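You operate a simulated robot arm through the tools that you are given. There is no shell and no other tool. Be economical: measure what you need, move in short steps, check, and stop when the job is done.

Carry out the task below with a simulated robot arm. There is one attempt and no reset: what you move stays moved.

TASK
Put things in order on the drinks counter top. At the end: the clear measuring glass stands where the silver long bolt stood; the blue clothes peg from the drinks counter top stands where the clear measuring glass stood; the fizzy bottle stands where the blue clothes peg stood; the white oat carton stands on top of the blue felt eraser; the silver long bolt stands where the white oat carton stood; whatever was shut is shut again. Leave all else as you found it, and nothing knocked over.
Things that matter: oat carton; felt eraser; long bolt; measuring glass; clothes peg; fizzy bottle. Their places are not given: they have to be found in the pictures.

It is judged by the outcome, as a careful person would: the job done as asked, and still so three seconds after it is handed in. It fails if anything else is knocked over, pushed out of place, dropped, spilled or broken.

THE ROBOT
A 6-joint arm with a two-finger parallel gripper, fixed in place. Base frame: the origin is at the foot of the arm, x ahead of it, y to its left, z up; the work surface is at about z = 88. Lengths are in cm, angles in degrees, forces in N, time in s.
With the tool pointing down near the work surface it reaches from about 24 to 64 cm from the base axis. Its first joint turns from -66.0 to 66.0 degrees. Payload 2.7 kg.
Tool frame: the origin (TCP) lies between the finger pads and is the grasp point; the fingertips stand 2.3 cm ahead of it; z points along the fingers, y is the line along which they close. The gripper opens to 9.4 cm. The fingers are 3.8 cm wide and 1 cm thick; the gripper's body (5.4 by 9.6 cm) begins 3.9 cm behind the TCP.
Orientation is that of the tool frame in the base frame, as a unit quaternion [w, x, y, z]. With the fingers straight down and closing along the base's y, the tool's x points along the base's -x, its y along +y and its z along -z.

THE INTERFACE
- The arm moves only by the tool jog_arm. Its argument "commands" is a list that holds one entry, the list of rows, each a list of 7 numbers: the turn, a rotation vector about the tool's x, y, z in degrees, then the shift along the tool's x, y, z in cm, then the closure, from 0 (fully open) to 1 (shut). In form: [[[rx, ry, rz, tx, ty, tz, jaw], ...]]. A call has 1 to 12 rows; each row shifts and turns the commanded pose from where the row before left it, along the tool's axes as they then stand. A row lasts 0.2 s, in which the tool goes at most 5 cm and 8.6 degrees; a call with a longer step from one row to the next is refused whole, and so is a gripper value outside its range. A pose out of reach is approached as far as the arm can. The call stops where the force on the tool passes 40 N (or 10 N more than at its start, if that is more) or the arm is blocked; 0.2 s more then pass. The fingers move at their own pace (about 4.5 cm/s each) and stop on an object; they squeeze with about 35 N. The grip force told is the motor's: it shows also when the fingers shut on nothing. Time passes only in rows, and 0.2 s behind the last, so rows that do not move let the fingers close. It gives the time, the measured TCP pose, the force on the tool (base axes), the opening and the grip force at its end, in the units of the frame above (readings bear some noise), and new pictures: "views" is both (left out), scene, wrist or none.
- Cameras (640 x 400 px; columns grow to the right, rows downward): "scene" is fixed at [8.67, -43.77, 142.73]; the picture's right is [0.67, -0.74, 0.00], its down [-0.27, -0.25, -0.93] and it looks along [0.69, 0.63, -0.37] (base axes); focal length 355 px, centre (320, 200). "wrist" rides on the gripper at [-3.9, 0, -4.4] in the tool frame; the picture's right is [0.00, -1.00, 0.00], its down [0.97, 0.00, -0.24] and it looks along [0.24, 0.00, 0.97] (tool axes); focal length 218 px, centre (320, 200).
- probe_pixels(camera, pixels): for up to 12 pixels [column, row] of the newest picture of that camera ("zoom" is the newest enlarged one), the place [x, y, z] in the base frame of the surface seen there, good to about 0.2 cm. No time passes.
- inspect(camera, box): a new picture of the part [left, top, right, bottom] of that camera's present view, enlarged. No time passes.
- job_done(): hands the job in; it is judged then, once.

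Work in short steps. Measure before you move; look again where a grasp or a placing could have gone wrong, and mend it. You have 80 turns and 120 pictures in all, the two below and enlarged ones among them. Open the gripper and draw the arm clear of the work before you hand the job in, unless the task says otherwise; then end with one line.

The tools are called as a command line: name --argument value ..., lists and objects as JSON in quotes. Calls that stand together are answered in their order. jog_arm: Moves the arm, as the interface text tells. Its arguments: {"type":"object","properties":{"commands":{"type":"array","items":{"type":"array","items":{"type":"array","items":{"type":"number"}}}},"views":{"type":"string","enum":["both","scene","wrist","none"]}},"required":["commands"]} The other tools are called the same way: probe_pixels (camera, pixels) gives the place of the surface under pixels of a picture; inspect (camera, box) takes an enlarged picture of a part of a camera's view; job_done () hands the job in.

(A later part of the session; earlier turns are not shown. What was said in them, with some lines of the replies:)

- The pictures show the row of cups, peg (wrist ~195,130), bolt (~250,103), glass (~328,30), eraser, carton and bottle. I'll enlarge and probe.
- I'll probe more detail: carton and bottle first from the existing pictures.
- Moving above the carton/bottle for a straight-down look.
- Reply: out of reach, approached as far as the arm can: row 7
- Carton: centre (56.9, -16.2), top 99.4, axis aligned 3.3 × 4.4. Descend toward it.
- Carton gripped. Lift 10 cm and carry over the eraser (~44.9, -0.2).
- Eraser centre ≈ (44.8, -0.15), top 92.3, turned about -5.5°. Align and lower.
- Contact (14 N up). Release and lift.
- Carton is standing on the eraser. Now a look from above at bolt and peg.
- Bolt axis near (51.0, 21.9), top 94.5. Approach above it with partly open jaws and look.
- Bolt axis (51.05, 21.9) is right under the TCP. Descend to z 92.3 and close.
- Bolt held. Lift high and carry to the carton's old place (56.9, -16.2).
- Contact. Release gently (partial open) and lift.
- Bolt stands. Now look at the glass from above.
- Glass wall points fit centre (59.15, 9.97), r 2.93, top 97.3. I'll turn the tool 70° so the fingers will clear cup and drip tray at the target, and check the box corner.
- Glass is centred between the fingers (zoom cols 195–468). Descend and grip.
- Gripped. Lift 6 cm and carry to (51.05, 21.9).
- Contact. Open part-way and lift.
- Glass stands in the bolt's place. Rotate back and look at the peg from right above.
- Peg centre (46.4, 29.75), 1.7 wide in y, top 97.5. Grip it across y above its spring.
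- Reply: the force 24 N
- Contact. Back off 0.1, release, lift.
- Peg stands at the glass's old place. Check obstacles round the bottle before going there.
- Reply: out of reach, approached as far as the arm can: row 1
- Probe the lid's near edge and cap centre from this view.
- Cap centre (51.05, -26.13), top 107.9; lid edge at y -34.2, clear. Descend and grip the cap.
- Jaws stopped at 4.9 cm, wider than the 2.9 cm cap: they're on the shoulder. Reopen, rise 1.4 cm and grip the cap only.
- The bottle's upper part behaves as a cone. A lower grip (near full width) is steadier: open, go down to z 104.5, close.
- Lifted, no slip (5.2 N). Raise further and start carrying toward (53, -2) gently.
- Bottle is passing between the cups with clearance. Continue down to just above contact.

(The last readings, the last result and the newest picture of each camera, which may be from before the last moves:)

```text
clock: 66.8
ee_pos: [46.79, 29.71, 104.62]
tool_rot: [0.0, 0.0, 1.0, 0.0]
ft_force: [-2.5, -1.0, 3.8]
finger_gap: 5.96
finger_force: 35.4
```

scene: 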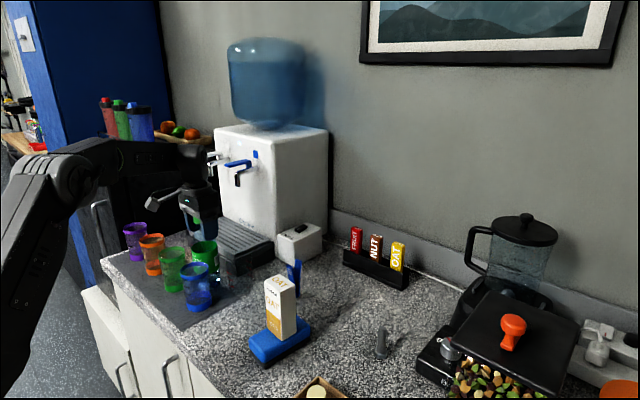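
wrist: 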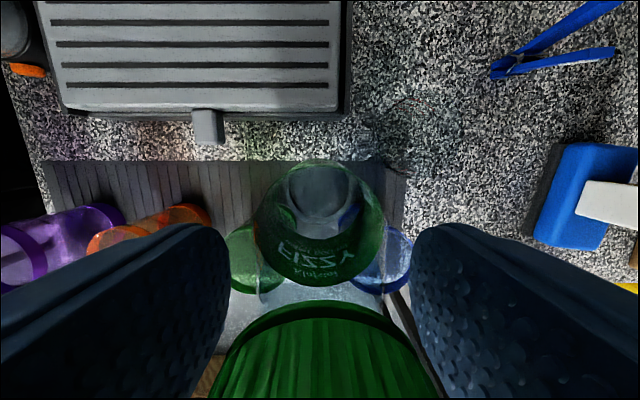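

Contact made. Release and rise.

jog_arm --commands '[[[0, 0, 0, 0, 0, 0, 0.33], [0, 0, 0, 0, 0, 0, 0.2], [0, 0, 0, 0, 0, 0, 0.1], [0, 0, 0, 0, 0, 0, 0.1], [0, 0, 0, 0, 0, -2, 0.1], [0, 0, 0, 0, 0, -4, 0.1], [0, 0, 0, 0, 0, -4, 0.1], [0, 0, 0, 0, 0, -3, 0.1], [0, 0, 0, 0, 0, 0, 0]]]'

inspect --camera "scene" --box '[140, 180, 280, 320]'

probe_pixels --camera "wrist" --pixels '[[320, 240], [300, 240], [340, 240], [320, 220], [320, 260]]'

```text
clock: 68.8
ee_pos: [46.8, 29.76, 117.64]
tool_rot: [0.001, 0.0, 1.0, 0.001]
ft_force: [0.3, -0.6, -0.8]
finger_gap: 9.39
finger_force: 0.1
```

scene: 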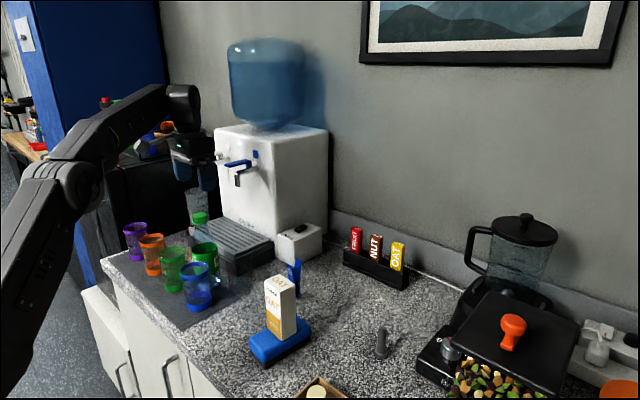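
wrist: 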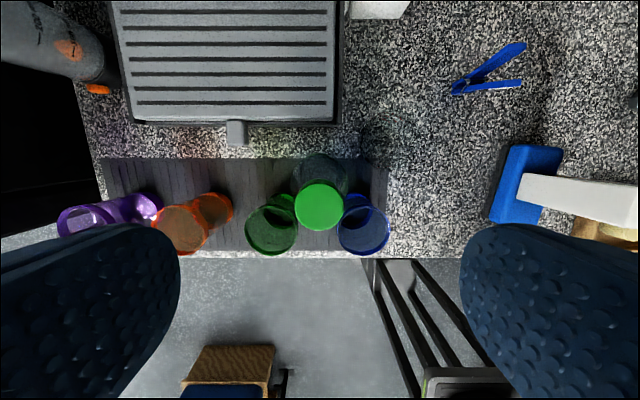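

```text
2.86 times, centred on (210, 250) of scene
```

zoom: 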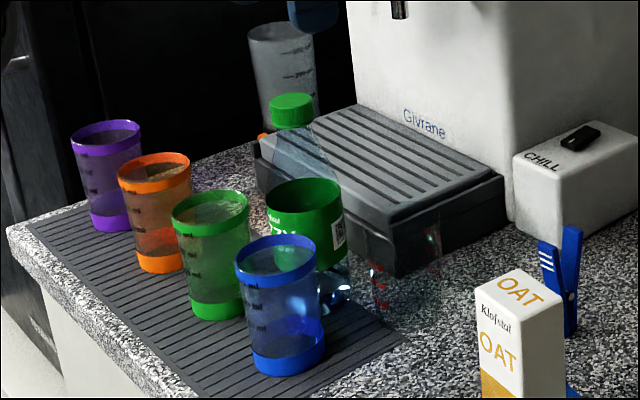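

```text
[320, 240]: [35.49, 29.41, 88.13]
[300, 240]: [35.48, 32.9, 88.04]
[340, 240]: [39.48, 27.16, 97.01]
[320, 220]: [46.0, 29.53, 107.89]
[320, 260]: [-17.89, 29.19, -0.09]
```

Everything stands. Draw the arm clear near its start pose and check the whole scene.

jog_arm --commands '[[[0, 0, 0, 1, -2, -1.5, 0], [0, 0, 0, 1, -3.5, -1.5, 0], [0, 0, 0, 1, -3.5, -1.5, 0], [0, 0, 0, 1, -3.5, -1, 0], [0, 0, 0, 1, -3.5, 0, 0], [0, 0, 0, 1, -3, 0, 0], [0, 0, 0, 0, 0, 0, 0]]]'

inspect --camera "scene" --box '[100, 200, 340, 370]'

inspect --camera "wrist" --box '[100, 0, 640, 220]'

```text
clock: 70.4
ee_pos: [40.79, 10.63, 123.21]
tool_rot: [0.0, 0.0, 1.0, 0.0]
ft_force: [-0.3, 0.0, 0.3]
finger_gap: 9.4
finger_force: 0.1
```

scene: 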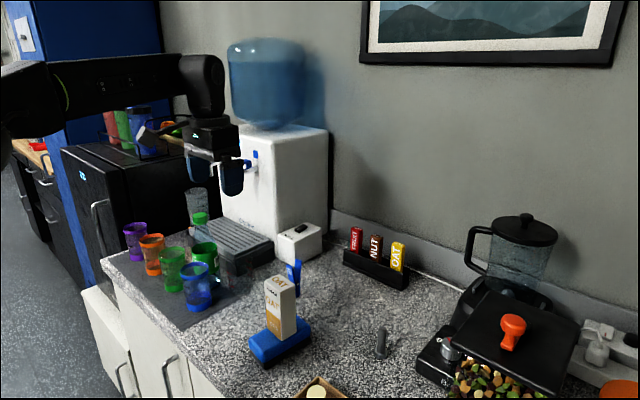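
wrist: 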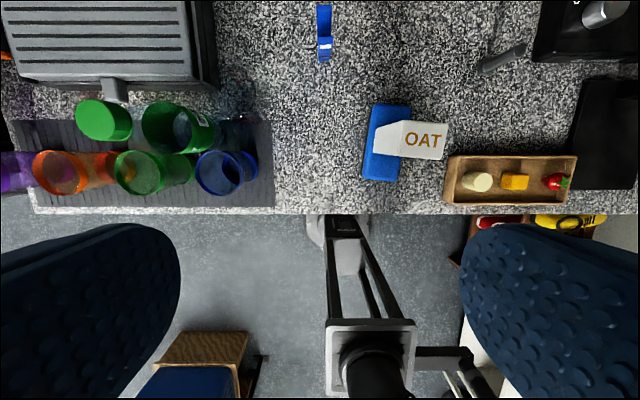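

```text
2.35 times, centred on (220, 285) of scene
```

zoom: 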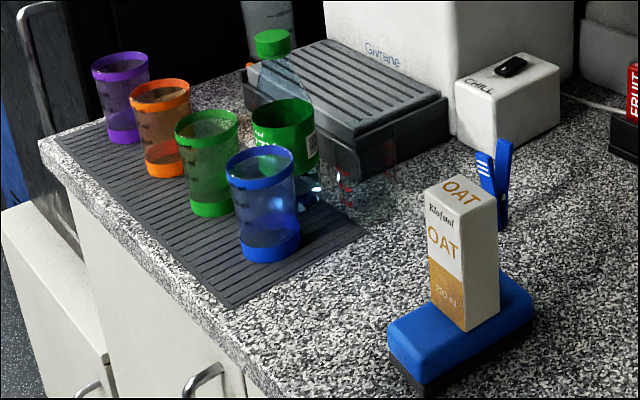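

```text
1.19 times, centred on (370, 110) of wrist
```

zoom: 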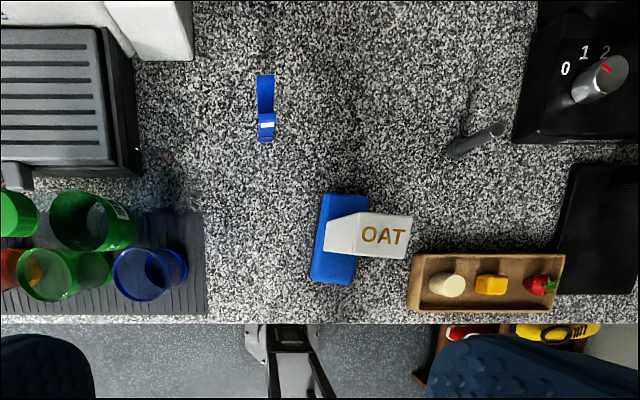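

All pieces stand in their places, and the arm is clear with the gripper open.

job_done

```text
The job is handed in.
```

The job is handed in: all five items were moved as asked and were standing upright in the last pictures. Nothing else was seen to move, and nothing shut was opened. I set the measuring glass about 0.4 cm and the bottle about 0.4 cm off the exact old spots, to keep them clear of the mat edge and the cups.
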